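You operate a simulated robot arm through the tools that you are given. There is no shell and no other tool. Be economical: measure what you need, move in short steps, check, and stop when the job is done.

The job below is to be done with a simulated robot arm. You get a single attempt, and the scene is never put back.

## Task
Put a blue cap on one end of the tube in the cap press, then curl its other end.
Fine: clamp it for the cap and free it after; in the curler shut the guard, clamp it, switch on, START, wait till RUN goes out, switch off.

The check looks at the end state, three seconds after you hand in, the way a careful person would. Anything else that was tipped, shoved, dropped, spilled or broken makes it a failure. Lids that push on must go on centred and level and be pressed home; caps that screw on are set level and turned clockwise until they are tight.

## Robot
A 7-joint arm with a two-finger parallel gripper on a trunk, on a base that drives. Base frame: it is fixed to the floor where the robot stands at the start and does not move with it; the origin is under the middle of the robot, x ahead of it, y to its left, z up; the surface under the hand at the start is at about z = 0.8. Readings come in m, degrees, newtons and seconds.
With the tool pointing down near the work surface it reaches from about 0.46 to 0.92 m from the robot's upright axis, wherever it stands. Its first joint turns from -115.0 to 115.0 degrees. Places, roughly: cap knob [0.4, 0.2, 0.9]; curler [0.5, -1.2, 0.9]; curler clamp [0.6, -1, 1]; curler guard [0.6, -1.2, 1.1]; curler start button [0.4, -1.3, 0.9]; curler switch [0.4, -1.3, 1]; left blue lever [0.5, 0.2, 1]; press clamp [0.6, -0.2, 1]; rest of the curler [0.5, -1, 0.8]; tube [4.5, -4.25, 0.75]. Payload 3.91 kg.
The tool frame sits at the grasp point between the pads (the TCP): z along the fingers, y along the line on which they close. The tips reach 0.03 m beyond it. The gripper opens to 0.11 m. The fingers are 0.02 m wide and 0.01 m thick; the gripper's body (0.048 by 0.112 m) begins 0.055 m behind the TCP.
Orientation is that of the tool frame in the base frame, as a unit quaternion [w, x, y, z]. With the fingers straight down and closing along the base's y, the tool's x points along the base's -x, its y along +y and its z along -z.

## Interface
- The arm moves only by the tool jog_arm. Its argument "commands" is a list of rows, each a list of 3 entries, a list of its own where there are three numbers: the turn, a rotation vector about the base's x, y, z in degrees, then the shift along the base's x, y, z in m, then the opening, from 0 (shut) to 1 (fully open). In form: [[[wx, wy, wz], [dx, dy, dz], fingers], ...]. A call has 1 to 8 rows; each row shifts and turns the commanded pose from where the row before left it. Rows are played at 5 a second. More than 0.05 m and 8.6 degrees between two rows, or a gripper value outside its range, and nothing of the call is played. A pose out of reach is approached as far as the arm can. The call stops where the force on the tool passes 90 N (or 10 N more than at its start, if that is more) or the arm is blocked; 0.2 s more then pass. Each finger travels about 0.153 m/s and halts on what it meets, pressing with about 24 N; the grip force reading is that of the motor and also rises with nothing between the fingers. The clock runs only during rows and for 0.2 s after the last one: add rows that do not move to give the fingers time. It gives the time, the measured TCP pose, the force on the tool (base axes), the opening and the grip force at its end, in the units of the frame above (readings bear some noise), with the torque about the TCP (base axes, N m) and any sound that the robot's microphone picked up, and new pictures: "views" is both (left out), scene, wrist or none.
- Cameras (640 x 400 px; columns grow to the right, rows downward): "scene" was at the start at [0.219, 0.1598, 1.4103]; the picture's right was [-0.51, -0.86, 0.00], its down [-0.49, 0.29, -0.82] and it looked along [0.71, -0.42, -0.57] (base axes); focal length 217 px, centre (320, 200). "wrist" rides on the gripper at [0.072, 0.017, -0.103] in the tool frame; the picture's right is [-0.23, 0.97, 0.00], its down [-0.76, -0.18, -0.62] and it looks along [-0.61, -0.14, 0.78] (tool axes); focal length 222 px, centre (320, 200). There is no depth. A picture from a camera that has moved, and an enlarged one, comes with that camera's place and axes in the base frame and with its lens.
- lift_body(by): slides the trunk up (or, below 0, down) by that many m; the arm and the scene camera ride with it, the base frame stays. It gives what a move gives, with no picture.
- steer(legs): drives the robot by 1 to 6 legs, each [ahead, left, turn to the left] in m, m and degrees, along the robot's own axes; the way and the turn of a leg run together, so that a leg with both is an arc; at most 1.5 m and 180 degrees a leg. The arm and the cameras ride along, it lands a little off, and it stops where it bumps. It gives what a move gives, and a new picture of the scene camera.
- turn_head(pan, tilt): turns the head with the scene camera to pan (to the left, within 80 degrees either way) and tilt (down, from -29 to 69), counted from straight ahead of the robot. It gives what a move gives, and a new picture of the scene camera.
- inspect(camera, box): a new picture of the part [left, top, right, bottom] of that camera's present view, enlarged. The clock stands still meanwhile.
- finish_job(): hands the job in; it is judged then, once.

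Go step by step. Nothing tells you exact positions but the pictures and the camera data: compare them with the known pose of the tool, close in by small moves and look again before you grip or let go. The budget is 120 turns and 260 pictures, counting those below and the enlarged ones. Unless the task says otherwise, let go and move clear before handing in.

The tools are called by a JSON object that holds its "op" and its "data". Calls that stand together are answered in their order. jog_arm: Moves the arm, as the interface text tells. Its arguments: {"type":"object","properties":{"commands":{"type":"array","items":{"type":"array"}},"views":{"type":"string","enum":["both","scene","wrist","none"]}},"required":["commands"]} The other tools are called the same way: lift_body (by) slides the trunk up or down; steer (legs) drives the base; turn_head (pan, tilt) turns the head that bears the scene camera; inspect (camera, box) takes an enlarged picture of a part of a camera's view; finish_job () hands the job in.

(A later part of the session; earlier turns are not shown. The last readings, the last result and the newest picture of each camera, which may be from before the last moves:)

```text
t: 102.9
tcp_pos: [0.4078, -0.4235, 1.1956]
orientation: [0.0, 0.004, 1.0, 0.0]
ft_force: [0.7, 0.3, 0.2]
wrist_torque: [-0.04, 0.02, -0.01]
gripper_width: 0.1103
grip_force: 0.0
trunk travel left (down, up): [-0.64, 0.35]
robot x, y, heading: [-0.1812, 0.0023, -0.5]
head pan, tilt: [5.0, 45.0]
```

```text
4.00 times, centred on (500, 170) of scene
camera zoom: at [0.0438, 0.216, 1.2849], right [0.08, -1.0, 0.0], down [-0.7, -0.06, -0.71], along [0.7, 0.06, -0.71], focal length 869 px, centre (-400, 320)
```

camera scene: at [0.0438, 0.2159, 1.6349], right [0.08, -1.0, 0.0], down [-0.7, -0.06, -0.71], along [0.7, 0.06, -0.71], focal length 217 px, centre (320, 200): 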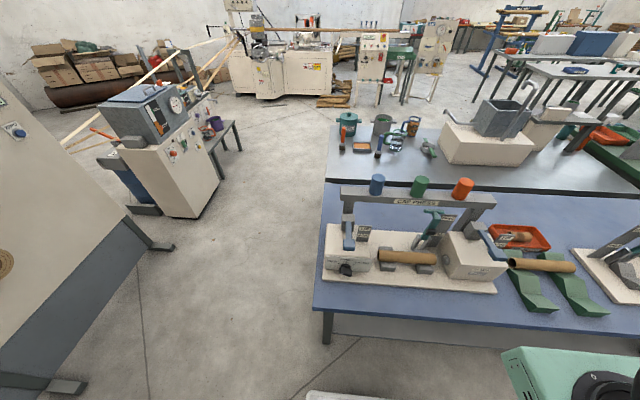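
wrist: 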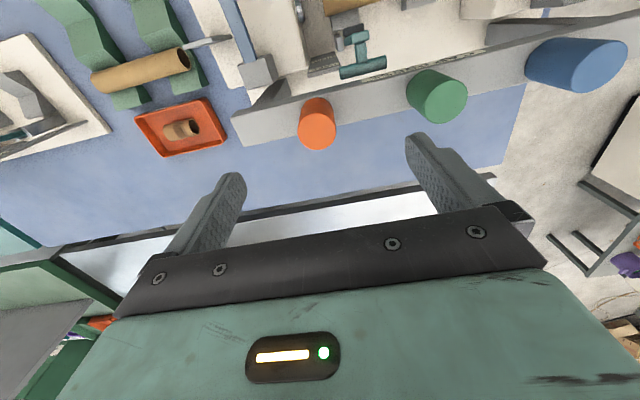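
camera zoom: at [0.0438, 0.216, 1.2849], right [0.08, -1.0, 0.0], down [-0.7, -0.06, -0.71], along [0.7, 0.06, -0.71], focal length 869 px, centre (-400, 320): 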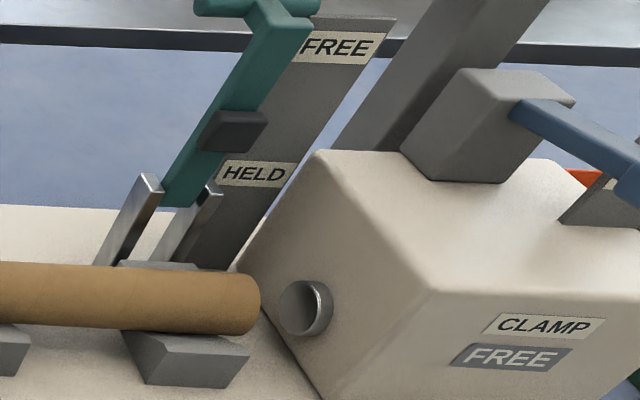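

The knob already points to BLUE. I need the overhead beam's location, so I'll take the full view at this height to compare with the one from higher up.

{"op": "inspect", "data": {"camera": "scene", "box": [300, 40, 620, 240]}}

{"op": "inspect", "data": {"camera": "wrist", "box": [0, 0, 640, 400]}}

```text
2.00 times, centred on (460, 140) of scene
camera zoom: at [0.0438, 0.216, 1.2849], right [0.08, -1.0, 0.0], down [-0.7, -0.06, -0.71], along [0.7, 0.06, -0.71], focal length 435 px, centre (40, 320)
```

zoom: 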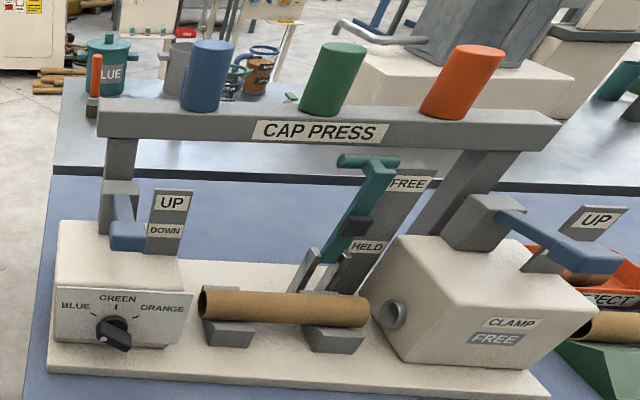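

```text
1.00 times, centred on (320, 200) of wrist (not enlarged: the box is as wide or as high as the picture)
camera zoom: at [0.3363, -0.4068, 1.3], right [0.23, 0.97, 0.0], down [0.76, -0.18, 0.62], along [0.6, -0.15, -0.78], focal length 222 px, centre (320, 200)
```

zoom: 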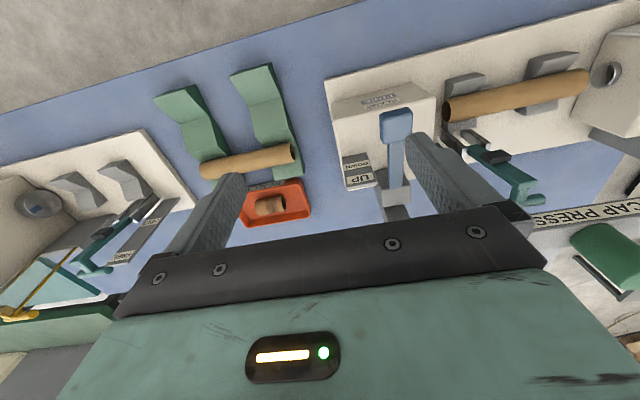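

Beam: front face near x 0.626, z 1.05–1.09. Clamp T-bar: near (0.618, -0.166, 1.028), just under the beam, pivot near (0.585, -0.16, 0.89). I'll back up a little and turn the tool to point forward with the fingers closing vertically, to pull the T-bar by its left arm.

{"op": "steer", "data": {"legs": [[-0.15, 0, 0.5]]}}

{"op": "jog_arm", "data": {"commands": [[[0, -8.5, 0], [0, 0.01, 0], 1], [[0, -8.5, 0], [0, 0.02, 0], 1], [[0, -8.5, 0], [0, 0.02, 0], 1], [[0, -8.5, 0], [0, 0.02, 0], 1], [[0, -8.5, 0], [0, 0.02, 0], 1], [[0, -8.5, 0], [0, 0.02, 0], 1], [[0, -8.5, 0], [0, 0.02, 0], 1], [[0, -8.5, 0], [0, 0.02, 0], 1]], "views": "none"}}

{"op": "jog_arm", "data": {"commands": [[[7.7, 0, -3.1], [0, 0.02, 0], 1], [[7.7, 0, -3.1], [0, 0.02, 0], 1], [[7.7, 0, -3.1], [0, 0.02, 0], 1], [[7.7, 0, -3.1], [0, 0.02, 0], 1], [[7.7, 0, -3.1], [0, 0.02, 0], 1], [[7.7, 0, -3.1], [0, 0.02, 0], 1], [[7.7, 0, -3.1], [0, 0.02, 0], 1], [[7.7, 0, -3.1], [0, 0, 0], 1]], "views": "none"}}

{"op": "jog_arm", "data": {"commands": [[[7.7, 0, -3.1], [0, 0, 0], 1], [[7.7, 0, -3.1], [0, 0, 0], 1], [[7, 0, -2.8], [0, 0, 0], 1]]}}

```text
t: 104.3
tcp_pos: [0.2647, -0.4178, 1.1969]
orientation: [-0.002, -0.002, 1.0, 0.0]
ft_force: [0.2, 0.3, 1.0]
wrist_torque: [-0.01, 0.02, 0.03]
gripper_width: 0.1097
grip_force: 0.1
trunk travel left (down, up): [-0.64, 0.35]
robot x, y, heading: [-0.3325, 0.0049, 0.6]
head pan, tilt: [5.0, 45.0]
camera scene: at [-0.1082, 0.2185, 1.2849], right [0.09, -1.0, 0.0], down [-0.7, -0.06, -0.71], along [0.7, 0.07, -0.71], focal length 217 px, centre (320, 200)
```

scene: 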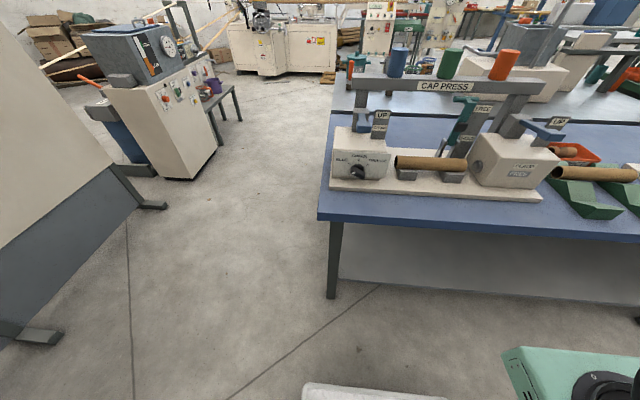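

```text
t: 106.1
tcp_pos: [0.2636, -0.2669, 1.1958]
orientation: [0.558, 0.0, 0.83, -0.002]
ft_force: [0.9, -0.3, 0.5]
wrist_torque: [-0.02, -0.01, 0.03]
gripper_width: 0.11
grip_force: 0.0
trunk travel left (down, up): [-0.64, 0.35]
robot x, y, heading: [-0.3322, 0.003, 0.2]
head pan, tilt: [5.0, 45.0]
```

```text
t: 107.9
tcp_pos: [0.2843, -0.1345, 1.1796]
orientation: [0.466, 0.454, 0.695, 0.306]
ft_force: [-0.4, -0.1, -0.1]
wrist_torque: [-0.01, -0.02, -0.01]
gripper_width: 0.1101
grip_force: 0.0
out of reach, approached as far as the arm can: row 3, 4, 5, 6
trunk travel left (down, up): [-0.64, 0.35]
robot x, y, heading: [-0.3311, 0.0048, 0.4]
head pan, tilt: [5.0, 45.0]
```

```text
t: 108.7
tcp_pos: [0.2853, -0.1341, 1.1792]
orientation: [0.392, 0.588, 0.585, 0.397]
ft_force: [0.1, 0.3, -0.6]
wrist_torque: [0.04, 0.01, -0.03]
gripper_width: 0.11
grip_force: 0.0
trunk travel left (down, up): [-0.64, 0.35]
robot x, y, heading: [-0.3276, 0.0064, 0.3]
head pan, tilt: [5.0, 45.0]
camera scene: at [-0.1083, 0.2186, 1.2849], right [0.09, -1.0, 0.0], down [-0.7, -0.07, -0.71], along [0.7, 0.06, -0.71], focal length 217 px, centre (320, 200)
camera wrist: at [0.1954, -0.0617, 1.2337], right [0.37, -0.23, 0.9], down [-0.64, -0.76, 0.06], along [0.67, -0.6, -0.43], focal length 222 px, centre (320, 200)
```

scene: 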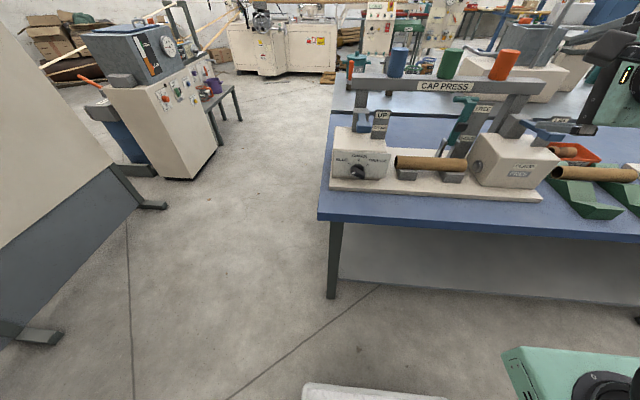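
wrist: 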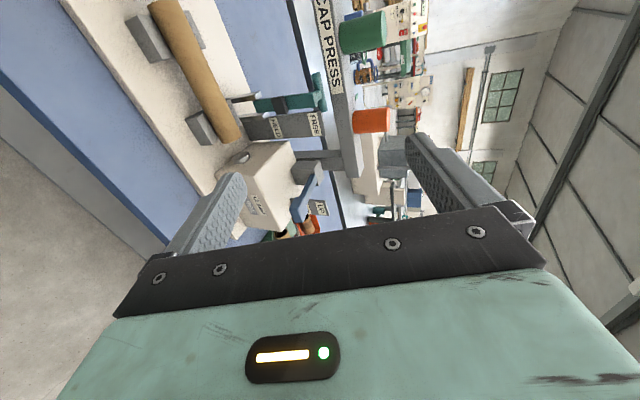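

The tool now points forward, 22° down, with fingers closing vertically, and the wrist camera sees the lever from the side. I'll approach to 8 cm short of the T-bar's left arm with a narrow opening.

{"op": "jog_arm", "data": {"commands": [[[0, 0, 0], [0.043, -0.001, -0.02], 0.6], [[0, 0, 0], [0.043, -0.001, -0.02], 0.3], [[0, 0, 0], [0.043, 0, -0.02], 0.28], [[0, 0, 0], [0.043, 0, -0.02], 0.28], [[0, 0, 0], [0.043, 0, -0.02], 0.28], [[0, 0, 0], [0.043, 0, -0.02], 0.28]]}}

{"op": "inspect", "data": {"camera": "wrist", "box": [240, 60, 480, 210]}}

{"op": "inspect", "data": {"camera": "scene", "box": [380, 60, 540, 160]}}

```text
t: 110.1
tcp_pos: [0.4219, -0.0966, 1.1492]
orientation: [0.393, 0.587, 0.585, 0.398]
ft_force: [0.8, -0.6, 0.5]
wrist_torque: [0.01, -0.01, 0.05]
gripper_width: 0.0307
grip_force: 0.0
out of reach, approached as far as the arm can: row 2, 3, 4, 5, 6
trunk travel left (down, up): [-0.64, 0.35]
robot x, y, heading: [-0.332, 0.0056, -0.1]
head pan, tilt: [5.0, 45.0]
camera scene: at [-0.1083, 0.2184, 1.2849], right [0.09, -1.0, 0.0], down [-0.7, -0.07, -0.71], along [0.7, 0.07, -0.71], focal length 217 px, centre (320, 200)
camera wrist: at [0.3324, -0.0249, 1.2027], right [0.36, -0.23, 0.9], down [-0.64, -0.76, 0.06], along [0.67, -0.6, -0.43], focal length 222 px, centre (320, 200)
```

scene: 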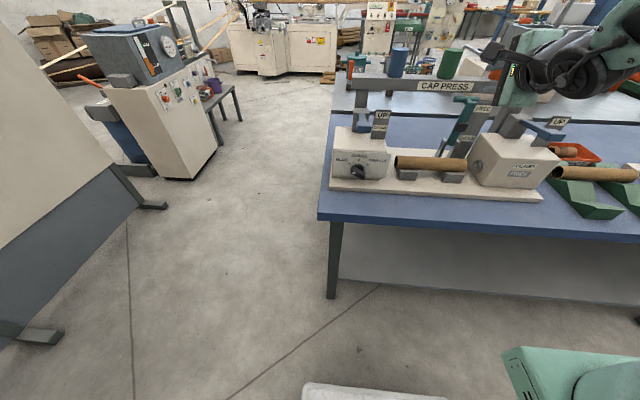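
wrist: 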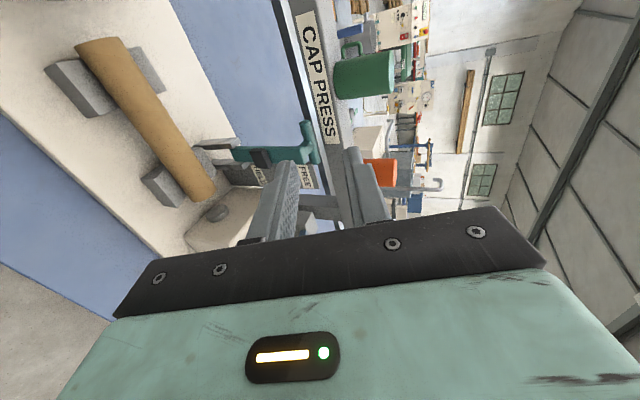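

```text
2.67 times, centred on (360, 135) of wrist
camera zoom: at [0.3324, -0.0249, 1.2027], right [0.36, -0.23, 0.9], down [-0.64, -0.76, 0.06], along [0.67, -0.6, -0.43], focal length 592 px, centre (213, 373)
```

zoom: 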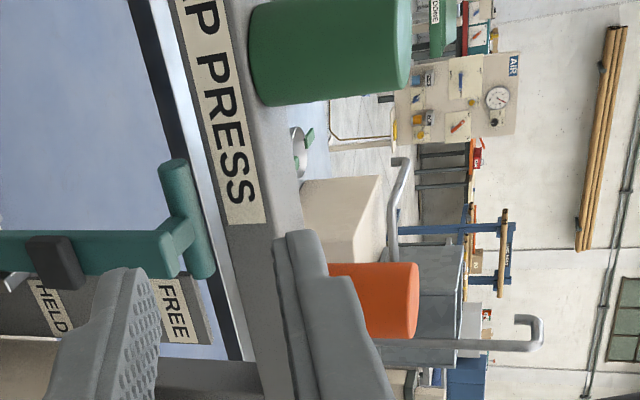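

```text
4.00 times, centred on (460, 110) of scene
camera zoom: at [-0.1083, 0.2184, 1.2849], right [0.09, -1.0, 0.0], down [-0.7, -0.07, -0.71], along [0.7, 0.07, -0.71], focal length 869 px, centre (-240, 560)
```

zoom: 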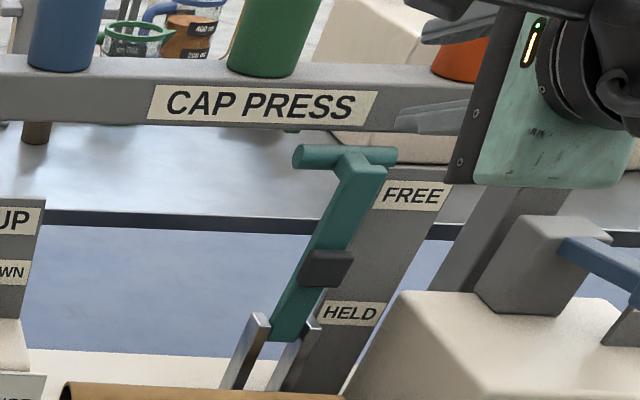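

The arm couldn't extend further in this posture. I'll pull the hand back and lower it, then drive the base closer.

{"op": "jog_arm", "data": {"commands": [[[0, 0, 0], [-0.05, 0, 0], 0.28], [[0, 0, 0], [-0.05, 0, -0.01], 0.28], [[0, 0, 0], [-0.05, 0, -0.02], 0.28], [[0, 0, 0], [-0.05, 0, -0.03], 0.28], [[0, 0, 0], [-0.03, 0, -0.02], 0.28]], "views": "none"}}

```text
refused: row 2 steps farther than a row can; nothing moved
```

{"op": "jog_arm", "data": {"commands": [[[0, 0, 0], [-0.04, 0, 0], 0.28], [[0, 0, 0], [-0.04, 0, -0.02], 0.28], [[0, 0, 0], [-0.04, 0, -0.02], 0.28], [[0, 0, 0], [-0.02, 0, -0.03], 0.28], [[0, 0, 0], [-0.02, 0, -0.03], 0.28]], "views": "none"}}

```text
t: 111.3
tcp_pos: [0.3402, -0.0961, 1.0903]
orientation: [0.39, 0.587, 0.587, 0.399]
ft_force: [0.5, 0.0, 0.3]
wrist_torque: [0.0, 0.01, -0.03]
gripper_width: 0.0307
grip_force: 0.0
out of reach, approached as far as the arm can: row 3, 4, 5
trunk travel left (down, up): [-0.64, 0.35]
robot x, y, heading: [-0.3322, 0.0026, 0.1]
head pan, tilt: [5.0, 45.0]
```

This wrist roll is near a joint limit. I'll roll back 90° so the fingers close sideways, and grip the lever's stem below the T instead.

{"op": "jog_arm", "data": {"commands": [[[-7.7, 0, 3.1], [0, 0, 0], 0.5], [[-7.7, 0, 3.1], [0, 0, 0], 0.5], [[-7.7, 0, 3.1], [0, 0, 0], 0.5], [[-7.7, 0, 3.1], [0, 0, 0], 0.5], [[-7.7, 0, 3.1], [0, 0, 0], 0.5], [[-7.7, 0, 3.1], [0, 0, 0], 0.5], [[-7.7, 0, 3.1], [0, 0, 0], 0.5], [[-7.7, 0, 3.1], [0, 0, 0], 0.5]], "views": "none"}}

{"op": "jog_arm", "data": {"commands": [[[-7.7, 0, 3.1], [0, 0, 0], 0.5], [[-7.7, 0, 3.1], [0, 0, 0], 0.5], [[-7, 0, 2.8], [0, 0, 0], 0.5], [[0, 0, 0], [0.03, -0.03, 0], 0.5], [[0, 0, 0], [0.03, -0.03, 0], 0.5]]}}

```text
t: 113.1
tcp_pos: [0.3417, -0.0967, 1.0912]
orientation: [0.545, 0.169, 0.813, 0.117]
ft_force: [-0.5, 0.1, 0.0]
wrist_torque: [0.0, 0.02, 0.04]
gripper_width: 0.0547
grip_force: 0.0
trunk travel left (down, up): [-0.64, 0.35]
robot x, y, heading: [-0.3333, 0.0059, 0.4]
head pan, tilt: [5.0, 45.0]
```

```text
t: 114.3
tcp_pos: [0.3748, -0.1414, 1.1183]
orientation: [0.559, -0.002, 0.829, -0.002]
ft_force: [0.8, 0.5, 0.6]
wrist_torque: [-0.04, -0.01, -0.02]
gripper_width: 0.0552
grip_force: 0.2
out of reach, approached as far as the arm can: row 4, 5
trunk travel left (down, up): [-0.64, 0.35]
robot x, y, heading: [-0.3289, 0.0069, 0.3]
head pan, tilt: [5.0, 45.0]
camera scene: at [-0.1083, 0.2187, 1.2848], right [0.09, -1.0, 0.0], down [-0.7, -0.07, -0.71], along [0.7, 0.07, -0.71], focal length 217 px, centre (320, 200)
camera wrist: at [0.2516, -0.1254, 1.0895], right [0.09, 0.97, 0.21], down [-0.29, -0.17, 0.94], along [0.95, -0.14, 0.27], focal length 222 px, centre (320, 200)
```

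scene: 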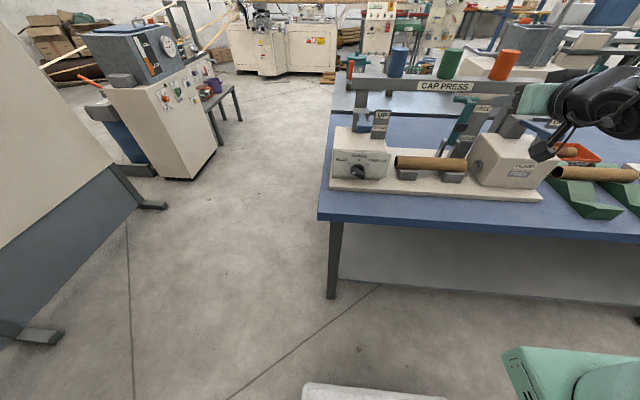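
wrist: 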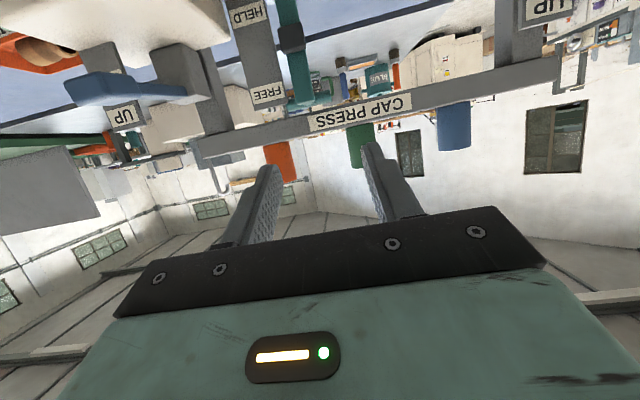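

The limit seems to be the wrist bend with the shoulder high. I'll raise the hand, then drop the trunk the same amount so the forearm is flatter.

{"op": "jog_arm", "data": {"commands": [[[0, 0, 0], [0, 0, 0.05], 0.5], [[0, 0, 0], [0, 0, 0.05], 0.5], [[0, 0, 0], [0, 0, 0.05], 0.5], [[0, 0, 0], [0, 0, 0.05], 0.5], [[0, 0, 0], [0, 0, 0.05], 0.5], [[0, 0, 0], [0, 0, 0.05], 0.5]], "views": "none"}}

{"op": "lift_body", "data": {"by": -0.35}}

{"op": "turn_head", "data": {"pan": -15, "tilt": 15}}

```text
t: 115.7
tcp_pos: [0.3784, -0.1421, 1.4183]
orientation: [0.558, 0.0, 0.83, -0.002]
ft_force: [-0.1, 0.8, 0.7]
wrist_torque: [0.01, -0.02, -0.02]
gripper_width: 0.055
grip_force: 0.1
trunk travel left (down, up): [-0.64, 0.35]
robot x, y, heading: [-0.3342, 0.0041, 0.2]
head pan, tilt: [5.0, 45.0]
```

```text
t: 119.1
tcp_pos: [0.3784, -0.1423, 1.0665]
orientation: [0.558, -0.001, 0.83, -0.002]
ft_force: [0.4, -0.9, 0.1]
wrist_torque: [0.02, -0.01, 0.0]
gripper_width: 0.055
grip_force: 0.1
trunk travel left (down, up): [-0.29, 0.7]
robot x, y, heading: [-0.3323, 0.0077, 0.4]
head pan, tilt: [5.0, 45.0]
```

```text
t: 120.0
tcp_pos: [0.3794, -0.1423, 1.0674]
orientation: [0.559, -0.001, 0.829, -0.002]
ft_force: [-0.2, 0.9, -0.9]
wrist_torque: [-0.01, 0.0, 0.02]
gripper_width: 0.0549
grip_force: 0.0
trunk travel left (down, up): [-0.29, 0.7]
robot x, y, heading: [-0.3315, 0.0062, 0.4]
head pan, tilt: [-15.0, 15.0]
camera scene: at [-0.0989, 0.1874, 0.9816], right [-0.25, -0.97, 0.0], down [-0.25, 0.07, -0.97], along [0.93, -0.25, -0.26], focal length 217 px, centre (320, 200)
```

scene: 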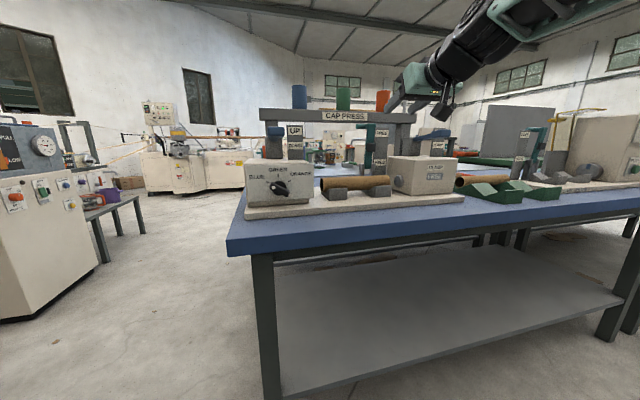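

Now the view is nearly level with the press. I'll zoom in to measure the heights of the lever, beam and handle.

{"op": "inspect", "data": {"camera": "scene", "box": [300, 90, 460, 190]}}

{"op": "inspect", "data": {"camera": "scene", "box": [240, 100, 400, 200]}}

```text
4.00 times, centred on (380, 140) of scene
camera zoom: at [-0.0989, 0.1874, 0.9816], right [-0.25, -0.97, 0.0], down [-0.25, 0.07, -0.97], along [0.93, -0.25, -0.26], focal length 869 px, centre (80, 440)
```

zoom: 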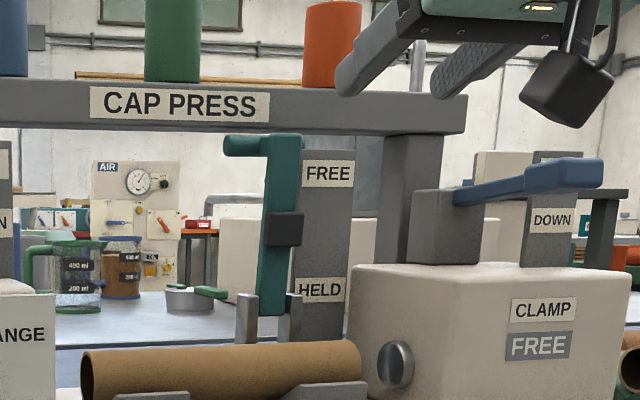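

```text
4.00 times, centred on (320, 150) of scene
camera zoom: at [-0.0989, 0.1874, 0.9816], right [-0.25, -0.97, 0.0], down [-0.25, 0.07, -0.97], along [0.93, -0.25, -0.26], focal length 869 px, centre (320, 400)
```

zoom: 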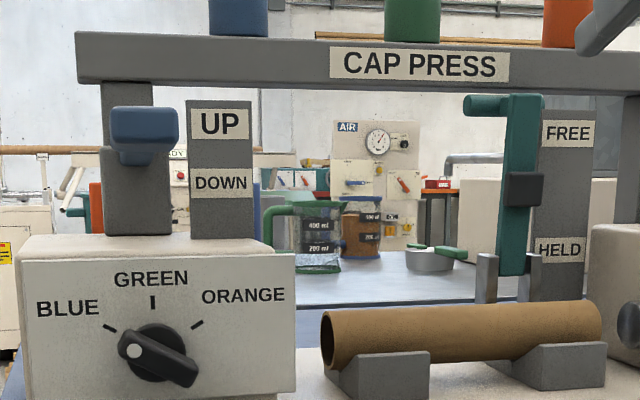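

The stem is about 34 mm wide at y ≈ -0.185, with a handle bar poking left at z ≈ 1.033. I'll approach to grip the stem between the black pad and the bar, at z ≈ 1.0.

{"op": "jog_arm", "data": {"commands": [[[0, 0, 0], [0.03, -0.011, -0.007], 0.6], [[0, 0, 0], [0.03, -0.011, -0.007], 0.6], [[0, 0, 0], [0.03, -0.011, -0.007], 0.6], [[0, 0, 0], [0.03, -0.01, -0.007], 0.6], [[0, 0, 0], [0.03, 0, -0.004], 0.6]]}}

{"op": "inspect", "data": {"camera": "scene", "box": [300, 90, 460, 190]}}

```text
t: 121.2
tcp_pos: [0.5288, -0.1848, 1.036]
orientation: [0.559, -0.001, 0.829, -0.002]
ft_force: [-0.3, 1.0, 0.0]
wrist_torque: [0.01, 0.03, -0.03]
gripper_width: 0.0662
grip_force: 0.0
trunk travel left (down, up): [-0.29, 0.7]
robot x, y, heading: [-0.3318, 0.0058, 0.2]
head pan, tilt: [-15.0, 15.0]
camera scene: at [-0.099, 0.1874, 0.9817], right [-0.25, -0.97, 0.0], down [-0.25, 0.07, -0.97], along [0.93, -0.25, -0.26], focal length 217 px, centre (320, 200)
camera wrist: at [0.4047, -0.1678, 1.006], right [0.09, 0.97, 0.21], down [-0.29, -0.17, 0.94], along [0.95, -0.14, 0.27], focal length 222 px, centre (320, 200)
```

scene: 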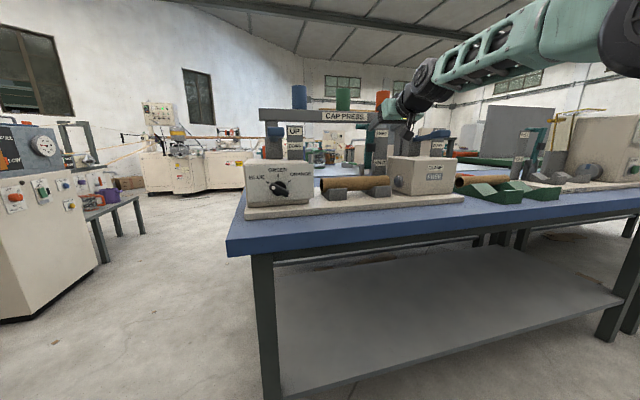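
wrist: 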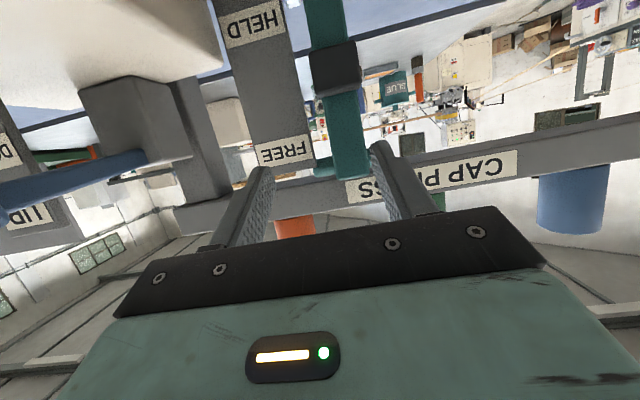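

```text
4.00 times, centred on (380, 140) of scene
camera zoom: at [-0.099, 0.1874, 0.9817], right [-0.25, -0.97, 0.0], down [-0.25, 0.07, -0.97], along [0.93, -0.25, -0.26], focal length 869 px, centre (80, 440)
```

zoom: 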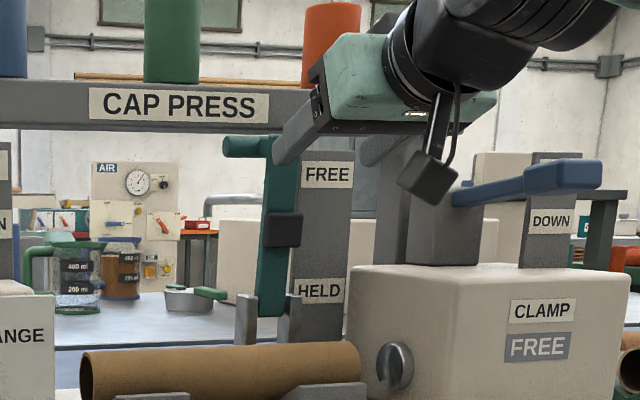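

Combining both cameras places the stem nearer, at about (0.577, -0.166) at z 1.0. I'll shift left 19 mm, then advance around it.

{"op": "jog_arm", "data": {"commands": [[[0, 0, 0], [-0.01, 0.019, -0.015], 0.6], [[0, 0, 0], [0.01, 0, -0.005], 0.6], [[0, 0, 0], [0.01, 0, -0.003], 0.6]]}}

{"op": "inspect", "data": {"camera": "scene", "box": [340, 90, 440, 153]}}

```text
t: 122.0
tcp_pos: [0.5369, -0.1656, 1.0119]
orientation: [0.559, -0.001, 0.829, -0.001]
ft_force: [0.1, 0.6, -0.3]
wrist_torque: [-0.03, 0.0, 0.02]
gripper_width: 0.0661
grip_force: 0.2
trunk travel left (down, up): [-0.29, 0.7]
robot x, y, heading: [-0.3318, 0.0046, 0.6]
head pan, tilt: [-15.0, 15.0]
camera scene: at [-0.0989, 0.1873, 0.9817], right [-0.25, -0.97, 0.0], down [-0.25, 0.07, -0.97], along [0.93, -0.25, -0.26], focal length 217 px, centre (320, 200)
camera wrist: at [0.4142, -0.149, 0.9828], right [0.09, 0.97, 0.21], down [-0.29, -0.17, 0.94], along [0.95, -0.14, 0.27], focal length 222 px, centre (320, 200)
```

scene: 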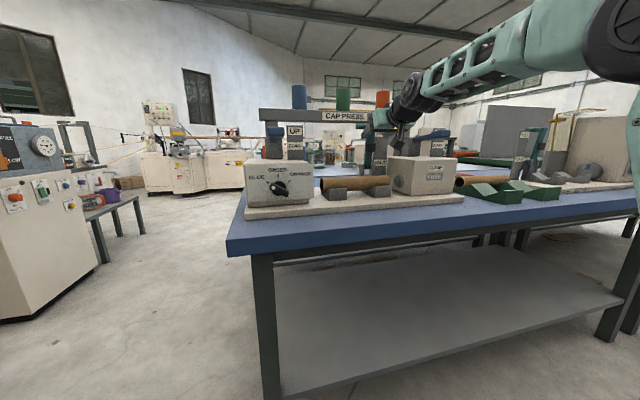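
wrist: 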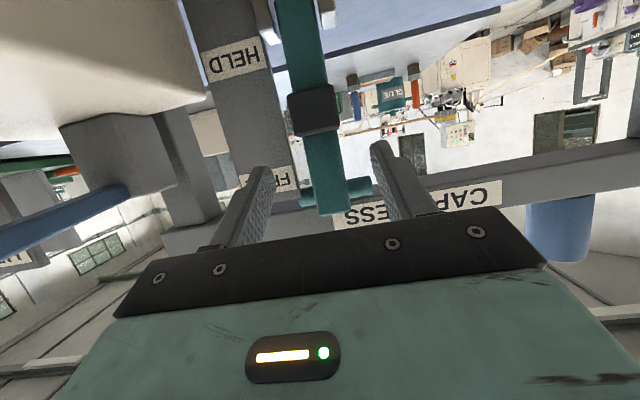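

```text
6.35 times, centred on (390, 122) of scene
camera zoom: at [-0.0989, 0.1873, 0.9817], right [-0.25, -0.97, 0.0], down [-0.25, 0.07, -0.97], along [0.93, -0.25, -0.26], focal length 1380 px, centre (-124, 698)
```

zoom: 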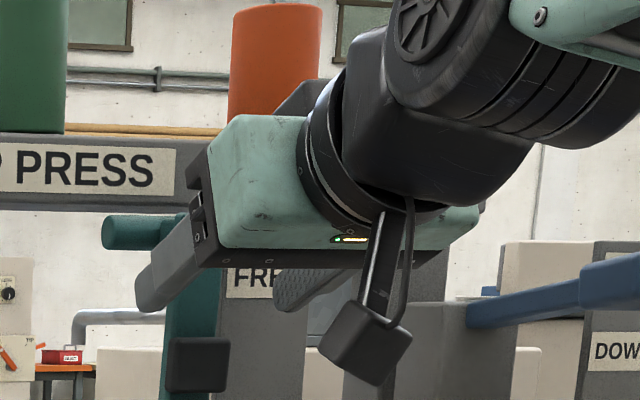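

Fingers straddle the stem as intended. I'll advance 32 mm and close.

{"op": "jog_arm", "data": {"commands": [[[0, 0, 0], [0.016, 0, -0.006], 0.6], [[0, 0, 0], [0.016, 0, -0.006], 0.6], [[0, 0, 0], [0, 0, 0], 0.2], [[0, 0, 0], [0, 0, 0], 0.1], [[0, 0, 0], [0, 0, 0], 0.1]], "views": "wrist"}}

{"op": "inspect", "data": {"camera": "scene", "box": [340, 90, 440, 153]}}

```text
t: 123.2
tcp_pos: [0.5699, -0.1632, 0.9989]
orientation: [0.558, -0.001, 0.83, -0.001]
ft_force: [0.3, 6.8, -3.4]
wrist_torque: [0.41, 0.03, 0.21]
gripper_width: 0.0258
grip_force: 45.0
trunk travel left (down, up): [-0.29, 0.7]
robot x, y, heading: [-0.3302, 0.0042, 0.4]
head pan, tilt: [-15.0, 15.0]
camera wrist: at [0.4457, -0.1471, 0.9705], right [0.08, 0.97, 0.21], down [-0.29, -0.18, 0.94], along [0.95, -0.14, 0.27], focal length 222 px, centre (320, 200)
```

wrist: 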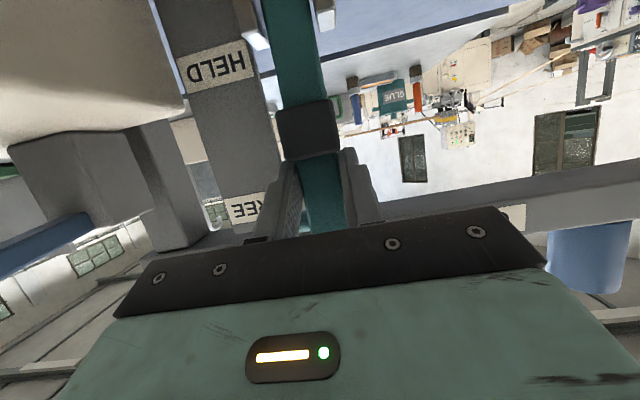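

```text
6.35 times, centred on (390, 122) of scene
camera zoom: at [-0.0988, 0.1876, 0.9816], right [-0.25, -0.97, 0.0], down [-0.25, 0.07, -0.97], along [0.93, -0.25, -0.26], focal length 1380 px, centre (-124, 698)
```

zoom: 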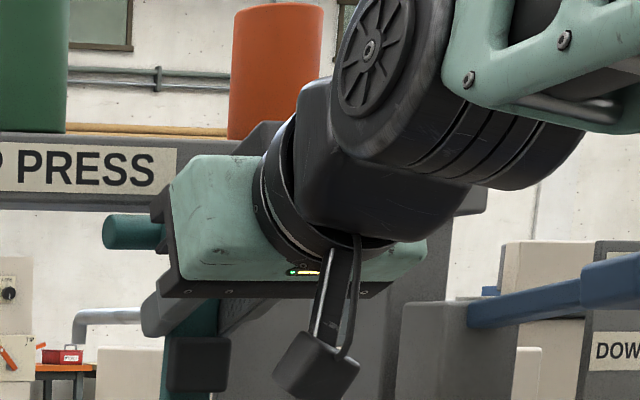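

Stem gripped. I'll pull it forward along its arc, about 32°, pitching the tool slightly with it.

{"op": "jog_arm", "data": {"commands": [[[0, -5, 0], [-0.0153, 0, -0.001], 0.1], [[0, -5, 0], [-0.015, 0, -0.0032], 0.1], [[0, -5, 0], [-0.0144, 0, -0.0053], 0.1], [[0, -5, 0], [-0.0136, 0, -0.0072], 0.1]], "views": "wrist"}}

{"op": "inspect", "data": {"camera": "scene", "box": [320, 90, 440, 165]}}

```text
t: 124.2
tcp_pos: [0.5114, -0.1628, 0.9786]
orientation: [0.691, -0.002, 0.722, 0.0]
ft_force: [24.9, 8.7, -27.1]
wrist_torque: [0.82, 0.24, 0.18]
gripper_width: 0.0252
grip_force: 45.5
trunk travel left (down, up): [-0.29, 0.7]
robot x, y, heading: [-0.3329, 0.0055, 0.3]
head pan, tilt: [-15.0, 15.0]
camera wrist: at [0.4045, -0.1473, 0.9097], right [0.01, 0.97, 0.22], down [-0.59, -0.18, 0.79], along [0.81, -0.14, 0.57], focal length 222 px, centre (320, 200)
```

wrist: 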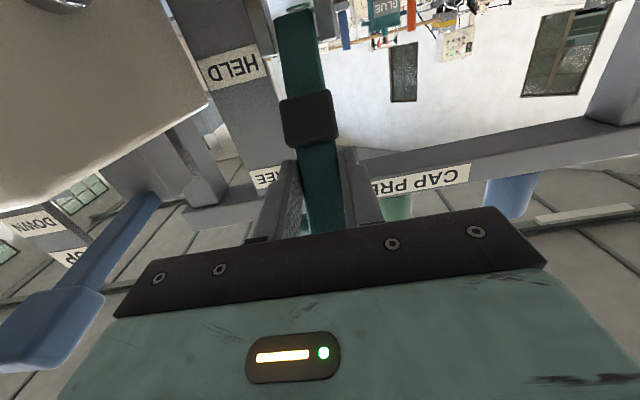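

```text
5.33 times, centred on (380, 128) of scene
camera zoom: at [-0.097, 0.1875, 0.981], right [-0.25, -0.97, 0.0], down [-0.25, 0.07, -0.97], along [0.93, -0.25, -0.26], focal length 1159 px, centre (0, 587)
```

zoom: 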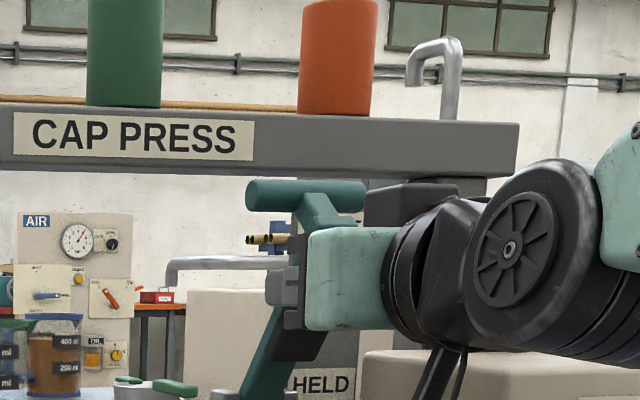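

The lever is well over. I'll open, back out, rise, and pitch the tool down to press the handle the rest of the way from above.

{"op": "jog_arm", "data": {"commands": [[[0, 0, 0], [0, 0, 0], 0.6], [[0, 0, 0], [0, 0, 0], 0.6], [[0, 0, 0], [-0.04, 0, 0], 0.6], [[0, 0, 0], [-0.045, 0, 0], 0.6], [[0, 0, 0], [-0.02, 0, 0.04], 0.6], [[0, 0, 0], [0, 0, 0.05], 0.3], [[0, 0, 0], [0, 0, 0.04], 0]], "views": "none"}}

{"op": "jog_arm", "data": {"commands": [[[0, 8.5, 0], [0, 0, 0.01], 0], [[0, 8.5, 0], [0, 0, 0], 0], [[0, 8.5, 0], [0, 0, 0], 0], [[0, 8.5, 0], [0, 0, 0], 0], [[0, 8.5, 0], [0, 0, 0], 0]]}}

{"op": "inspect", "data": {"camera": "scene", "box": [320, 80, 448, 160]}}

```text
t: 125.8
tcp_pos: [0.4059, -0.1657, 1.1117]
orientation: [0.694, 0.0, 0.72, -0.002]
ft_force: [1.1, -0.9, -1.1]
wrist_torque: [-0.03, 0.02, 0.01]
gripper_width: 0.0
grip_force: 24.2
trunk travel left (down, up): [-0.29, 0.7]
robot x, y, heading: [-0.3296, 0.0057, 0.4]
head pan, tilt: [-15.0, 15.0]
```

```text
t: 127.2
tcp_pos: [0.4007, -0.1273, 1.1311]
orientation: [0.463, -0.029, 0.886, 0.01]
ft_force: [1.0, -0.5, -0.3]
wrist_torque: [0.0, -0.01, 0.03]
gripper_width: 0.0
grip_force: 24.4
out of reach, approached as far as the arm can: row 1, 4, 5
trunk travel left (down, up): [-0.29, 0.7]
robot x, y, heading: [-0.3321, 0.0059, 0.3]
head pan, tilt: [-15.0, 15.0]
stopped in row 5: the arm was blocked; the commanded pose is now the measured one
camera scene: at [-0.0985, 0.1871, 0.9816], right [-0.26, -0.97, 0.0], down [-0.25, 0.07, -0.97], along [0.93, -0.25, -0.26], focal length 217 px, centre (320, 200)
camera wrist: at [0.2731, -0.1181, 1.1303], right [0.07, 0.98, 0.18], down [-0.06, -0.17, 0.98], along [1.0, -0.08, 0.05], focal length 222 px, centre (320, 200)
```

scene: 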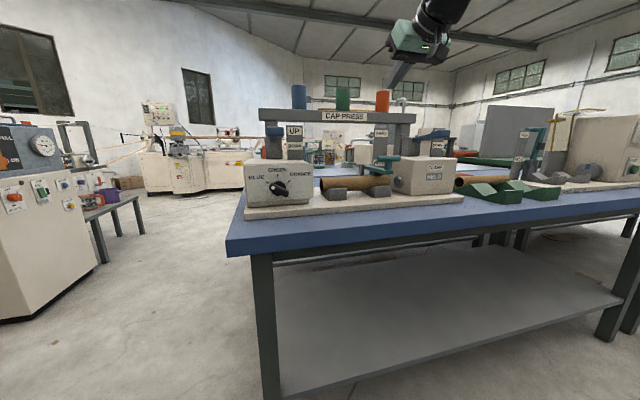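
wrist: 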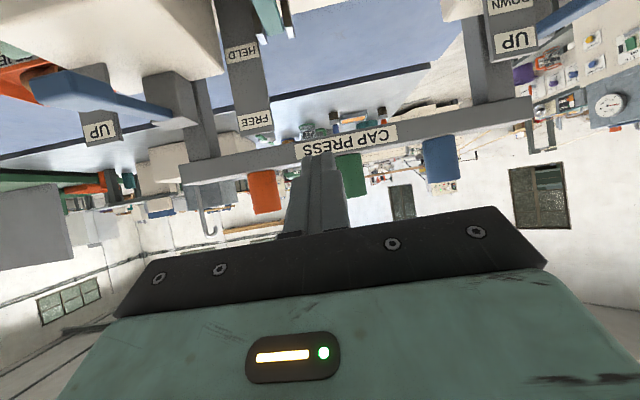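

```text
5.00 times, centred on (384, 120) of scene
camera zoom: at [-0.0985, 0.1871, 0.9816], right [-0.26, -0.97, 0.0], down [-0.25, 0.07, -0.97], along [0.93, -0.25, -0.26], focal length 1087 px, centre (0, 600)
```

zoom: 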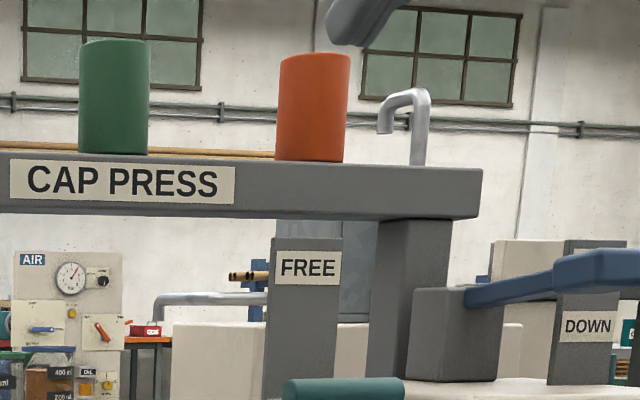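

The lever fell over towards HELD on its own. I'll check the clamp sign.

{"op": "inspect", "data": {"camera": "scene", "box": [310, 130, 470, 230]}}

```text
4.00 times, centred on (390, 180) of scene
camera zoom: at [-0.0985, 0.1871, 0.9816], right [-0.26, -0.97, 0.0], down [-0.25, 0.07, -0.97], along [0.93, -0.25, -0.26], focal length 869 px, centre (40, 280)
```

zoom: 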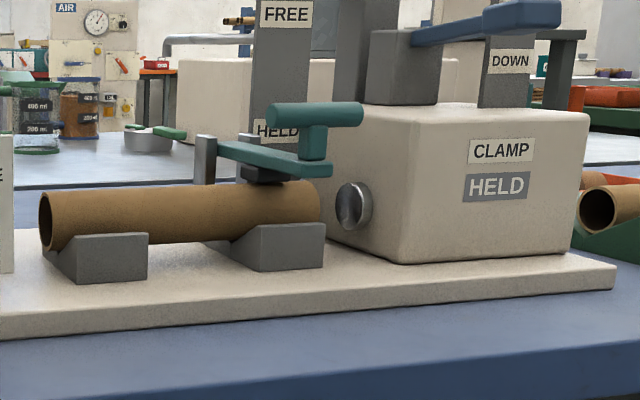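

The sign says CLAMP HELD. Next is the left blue lever, handle near (0.455, 0.15, 1.005). I'll raise the trunk, pitch the tool further down and move above the handle.

{"op": "lift_body", "data": {"by": 0.25}}

{"op": "jog_arm", "data": {"commands": [[[0, 8.3, 0], [0, 0.04, 0], 0], [[0, 8.3, 0], [0, 0.04, 0], 0], [[0, 8.3, 0], [0, 0.04, 0], 0], [[0, 0, 0], [0, 0.045, -0.02], 0], [[0, 0, 0], [0, 0.045, -0.02], 0], [[0, 0, 0], [0, 0.045, -0.02], 0], [[0, 0, 0], [0, 0.022, -0.04], 0]], "views": "none"}}

{"op": "turn_head", "data": {"pan": 5, "tilt": 30}}

```text
t: 129.8
tcp_pos: [0.4007, -0.1295, 1.3813]
orientation: [0.462, -0.028, 0.886, 0.01]
ft_force: [-0.2, 0.2, -0.4]
wrist_torque: [0.01, 0.01, -0.05]
gripper_width: 0.0001
grip_force: 23.8
trunk travel left (down, up): [-0.54, 0.45]
robot x, y, heading: [-0.33, 0.0035, 0.3]
head pan, tilt: [-15.0, 15.0]
```

```text
t: 131.4
tcp_pos: [0.3419, -0.0005, 1.2412]
orientation: [0.261, -0.029, 0.965, 0.018]
ft_force: [0.2, 0.0, 0.0]
wrist_torque: [0.02, -0.01, -0.03]
gripper_width: 0.0002
grip_force: 23.4
out of reach, approached as far as the arm can: row 1, 2, 3, 4, 5, 6, 7
trunk travel left (down, up): [-0.54, 0.45]
robot x, y, heading: [-0.3297, 0.0058, 0.2]
head pan, tilt: [-15.0, 15.0]
```

```text
t: 132.2
tcp_pos: [0.3421, -0.0001, 1.2417]
orientation: [0.261, -0.029, 0.965, 0.019]
ft_force: [1.2, 0.7, 0.7]
wrist_torque: [-0.03, 0.02, 0.02]
gripper_width: 0.0
grip_force: 24.1
trunk travel left (down, up): [-0.54, 0.45]
robot x, y, heading: [-0.3321, 0.0026, 0.3]
head pan, tilt: [5.0, 30.0]
camera scene: at [-0.0988, 0.2189, 1.2075], right [0.09, -1.0, 0.0], down [-0.5, -0.04, -0.87], along [0.86, 0.08, -0.5], focal length 217 px, centre (320, 200)
```

scene: 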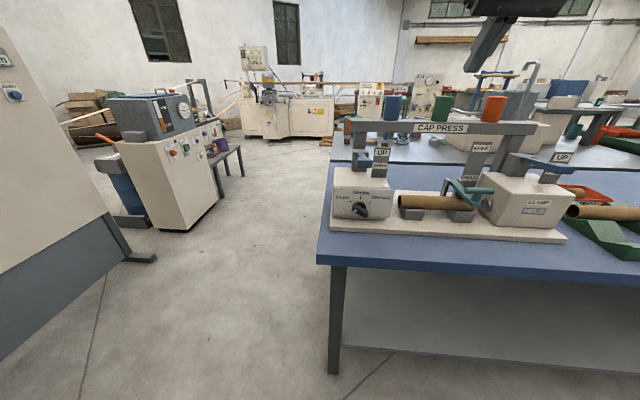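

The arm is near some joint limit in this pose. I'll go to a fully vertical tool, which had worked freely, and lower.

{"op": "jog_arm", "data": {"commands": [[[0, 8, 0], [0.02, 0, -0.02], 0], [[0, 8, 0], [0.02, 0, -0.02], 0], [[0, 8, 0], [0.02, 0.02, -0.02], 0], [[0, 6, 0], [0, 0.03, 0], 0], [[0, 0, 0], [0, 0.04, 0], 0], [[0, 0, 0], [0, 0.04, 0], 0]], "views": "scene"}}

```text
t: 133.7
tcp_pos: [0.2922, -0.0108, 1.1536]
orientation: [0.003, -0.024, 0.999, 0.024]
ft_force: [0.3, -0.3, -0.5]
wrist_torque: [-0.03, 0.02, -0.03]
gripper_width: 0.0
grip_force: 24.0
out of reach, approached as far as the arm can: row 1, 2, 3, 4, 5, 6
trunk travel left (down, up): [-0.54, 0.45]
robot x, y, heading: [-0.329, 0.0027, 0.3]
head pan, tilt: [5.0, 30.0]
camera scene: at [-0.0988, 0.2189, 1.2075], right [0.09, -1.0, 0.0], down [-0.5, -0.05, -0.87], along [0.86, 0.08, -0.5], focal length 217 px, centre (320, 200)
```

scene: 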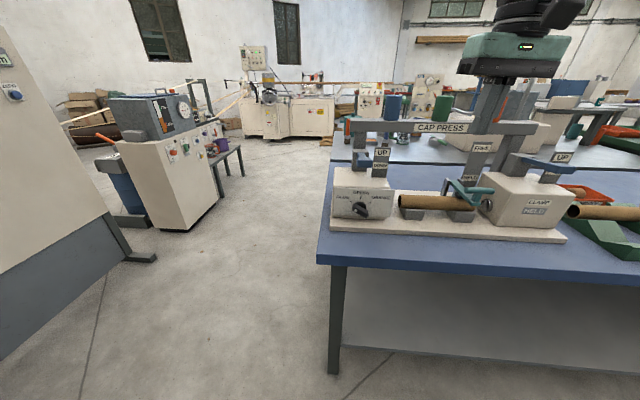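

With the tool vertical the hand is too high relative to the trunk. I'll raise the trunk so the arm works lower in its range.

{"op": "lift_body", "data": {"by": 0.3}}

{"op": "jog_arm", "data": {"commands": [[[0, 0, 0], [0, 0, -0.05], 0], [[0, 0, 0], [0, 0, -0.05], 0], [[0, 0, 0], [0, 0, -0.05], 0], [[0, 0, 0], [0, 0, -0.05], 0], [[0, 0, 0], [0, 0, -0.05], 0], [[0, 0, 0], [0.03, 0.03, 0], 0], [[0, 0, 0], [0.03, 0.03, 0], 0], [[0, 0, 0], [0.03, 0.03, 0], 0]], "views": "none"}}

```text
t: 136.7
tcp_pos: [0.2929, -0.011, 1.4545]
orientation: [0.003, -0.023, 0.999, 0.024]
ft_force: [-0.2, -0.1, -0.1]
wrist_torque: [-0.01, 0.01, -0.03]
gripper_width: 0.0004
grip_force: 24.0
trunk travel left (down, up): [-0.84, 0.15]
robot x, y, heading: [-0.3306, 0.0072, 0.1]
head pan, tilt: [5.0, 30.0]
```

```text
t: 138.4
tcp_pos: [0.2604, 0.011, 1.2367]
orientation: [0.002, -0.026, 0.999, 0.026]
ft_force: [-0.8, 0.0, -0.7]
wrist_torque: [-0.02, -0.01, 0.01]
gripper_width: 0.0
grip_force: 23.9
out of reach, approached as far as the arm can: row 4, 5, 6, 7, 8
trunk travel left (down, up): [-0.84, 0.15]
robot x, y, heading: [-0.3352, 0.0026, 0.0]
head pan, tilt: [5.0, 30.0]
```

Something in the arm's present configuration is at a limit. I'll try moving the hand towards its original area, right and forward, to free it.

{"op": "jog_arm", "data": {"commands": [[[0, 0, 0], [0.0, -0.04, 0.02], 0], [[0, 0, 0], [0.0, -0.04, 0.02], 0], [[0, 0, 0], [0.0, -0.04, 0.02], 0], [[0, 0, 0], [0.0, -0.04, 0], 0], [[0, 0, 0], [0.03, -0.03, 0], 0], [[0, 0, 0], [0.03, -0.03, 0], 0]], "views": "none"}}

{"op": "turn_head", "data": {"pan": -40, "tilt": 15}}

```text
t: 139.8
tcp_pos: [0.2539, -0.168, 1.3231]
orientation: [0.004, -0.025, 0.999, 0.023]
ft_force: [-0.5, -0.1, 0.5]
wrist_torque: [0.02, 0.03, 0.01]
gripper_width: 0.0
grip_force: 23.6
out of reach, approached as far as the arm can: row 4, 5, 6
trunk travel left (down, up): [-0.84, 0.15]
robot x, y, heading: [-0.3326, 0.0102, 0.3]
head pan, tilt: [5.0, 30.0]
```

```text
t: 141.0
tcp_pos: [0.2551, -0.1692, 1.3227]
orientation: [0.003, -0.024, 0.999, 0.023]
ft_force: [-0.5, -0.2, 0.3]
wrist_torque: [0.01, -0.02, 0.02]
gripper_width: 0.0003
grip_force: 23.8
trunk travel left (down, up): [-0.84, 0.15]
robot x, y, heading: [-0.3336, 0.0085, 0.1]
head pan, tilt: [-40.0, 15.0]
camera scene: at [-0.1171, 0.151, 1.5317], right [-0.64, -0.77, 0.0], down [-0.2, 0.17, -0.97], along [0.74, -0.62, -0.26], focal length 217 px, centre (320, 200)
```

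scene: 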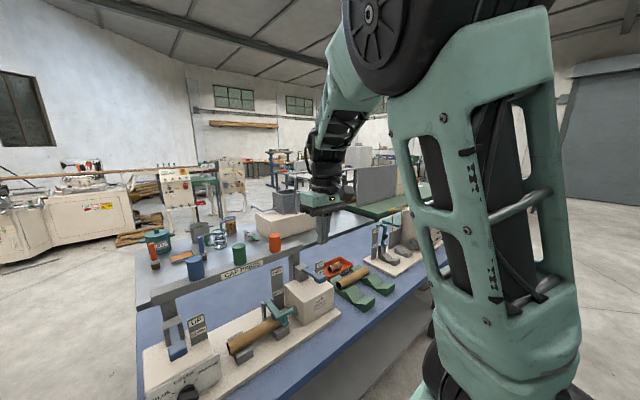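

The forearm hangs steeply compared with the start. I'll raise the hand and move outward to unfold it.

{"op": "jog_arm", "data": {"commands": [[[0, 0, 0], [0, 0, 0.05], 0], [[0, 0, 0], [0, 0, 0.05], 0], [[0, 0, 0], [0.04, 0, 0.02], 0], [[0, 0, 0], [0.04, 0, 0.02], 0], [[0, 0, 0], [0.04, 0, 0.02], 0], [[0, 0, 0], [0.04, 0, 0], 0]], "views": "scene"}}

{"op": "jog_arm", "data": {"commands": [[[0, 0, 0], [0.0, 0, -0.05], 0], [[0, 0, 0], [0.0, 0, -0.05], 0], [[0, 0, 0], [0.0, 0, -0.05], 0], [[0, 0, 0], [0.0, 0, -0.05], 0]], "views": "scene"}}

```text
t: 142.4
tcp_pos: [0.287, -0.1251, 1.4638]
orientation: [0.003, -0.023, 0.999, 0.024]
ft_force: [0.0, -0.3, -0.2]
wrist_torque: [0.06, 0.01, 0.01]
gripper_width: 0.0
grip_force: 24.1
out of reach, approached as far as the arm can: row 3, 4, 5, 6
trunk travel left (down, up): [-0.84, 0.15]
robot x, y, heading: [-0.3309, 0.0079, 0.3]
head pan, tilt: [-40.0, 15.0]
camera scene: at [-0.1172, 0.1507, 1.5317], right [-0.64, -0.77, 0.0], down [-0.2, 0.17, -0.97], along [0.74, -0.62, -0.26], focal length 217 px, centre (320, 200)
```

scene: 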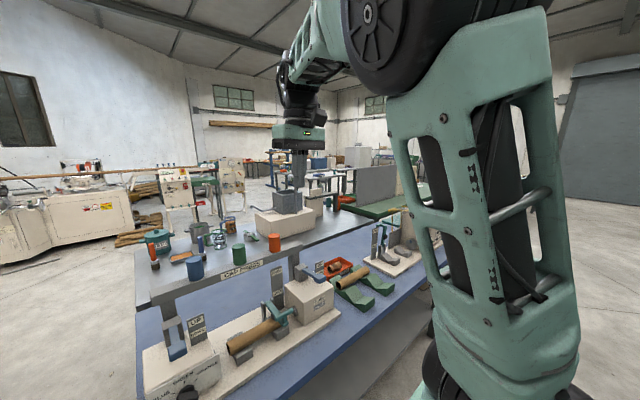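

```text
t: 143.4
tcp_pos: [0.2586, -0.1148, 1.273]
orientation: [0.004, -0.023, 0.999, 0.023]
ft_force: [0.3, 0.2, -1.4]
wrist_torque: [0.01, 0.0, -0.04]
gripper_width: 0.0
grip_force: 23.9
out of reach, approached as far as the arm can: row 3, 4
trunk travel left (down, up): [-0.84, 0.15]
robot x, y, heading: [-0.3289, 0.0024, 0.3]
head pan, tilt: [-40.0, 15.0]
camera scene: at [-0.1171, 0.1509, 1.5317], right [-0.64, -0.77, 0.0], down [-0.2, 0.17, -0.97], along [0.74, -0.62, -0.26], focal length 217 px, centre (320, 200)
```

scene: 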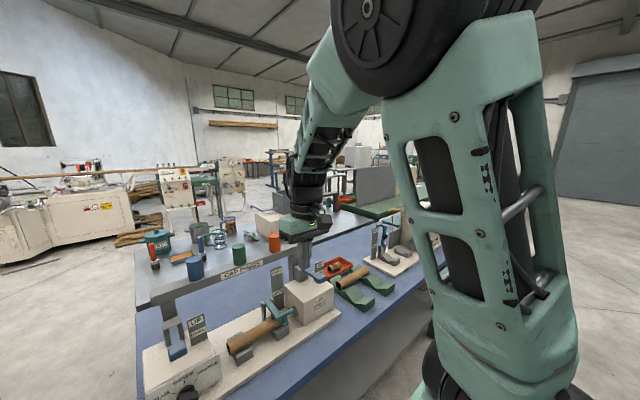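

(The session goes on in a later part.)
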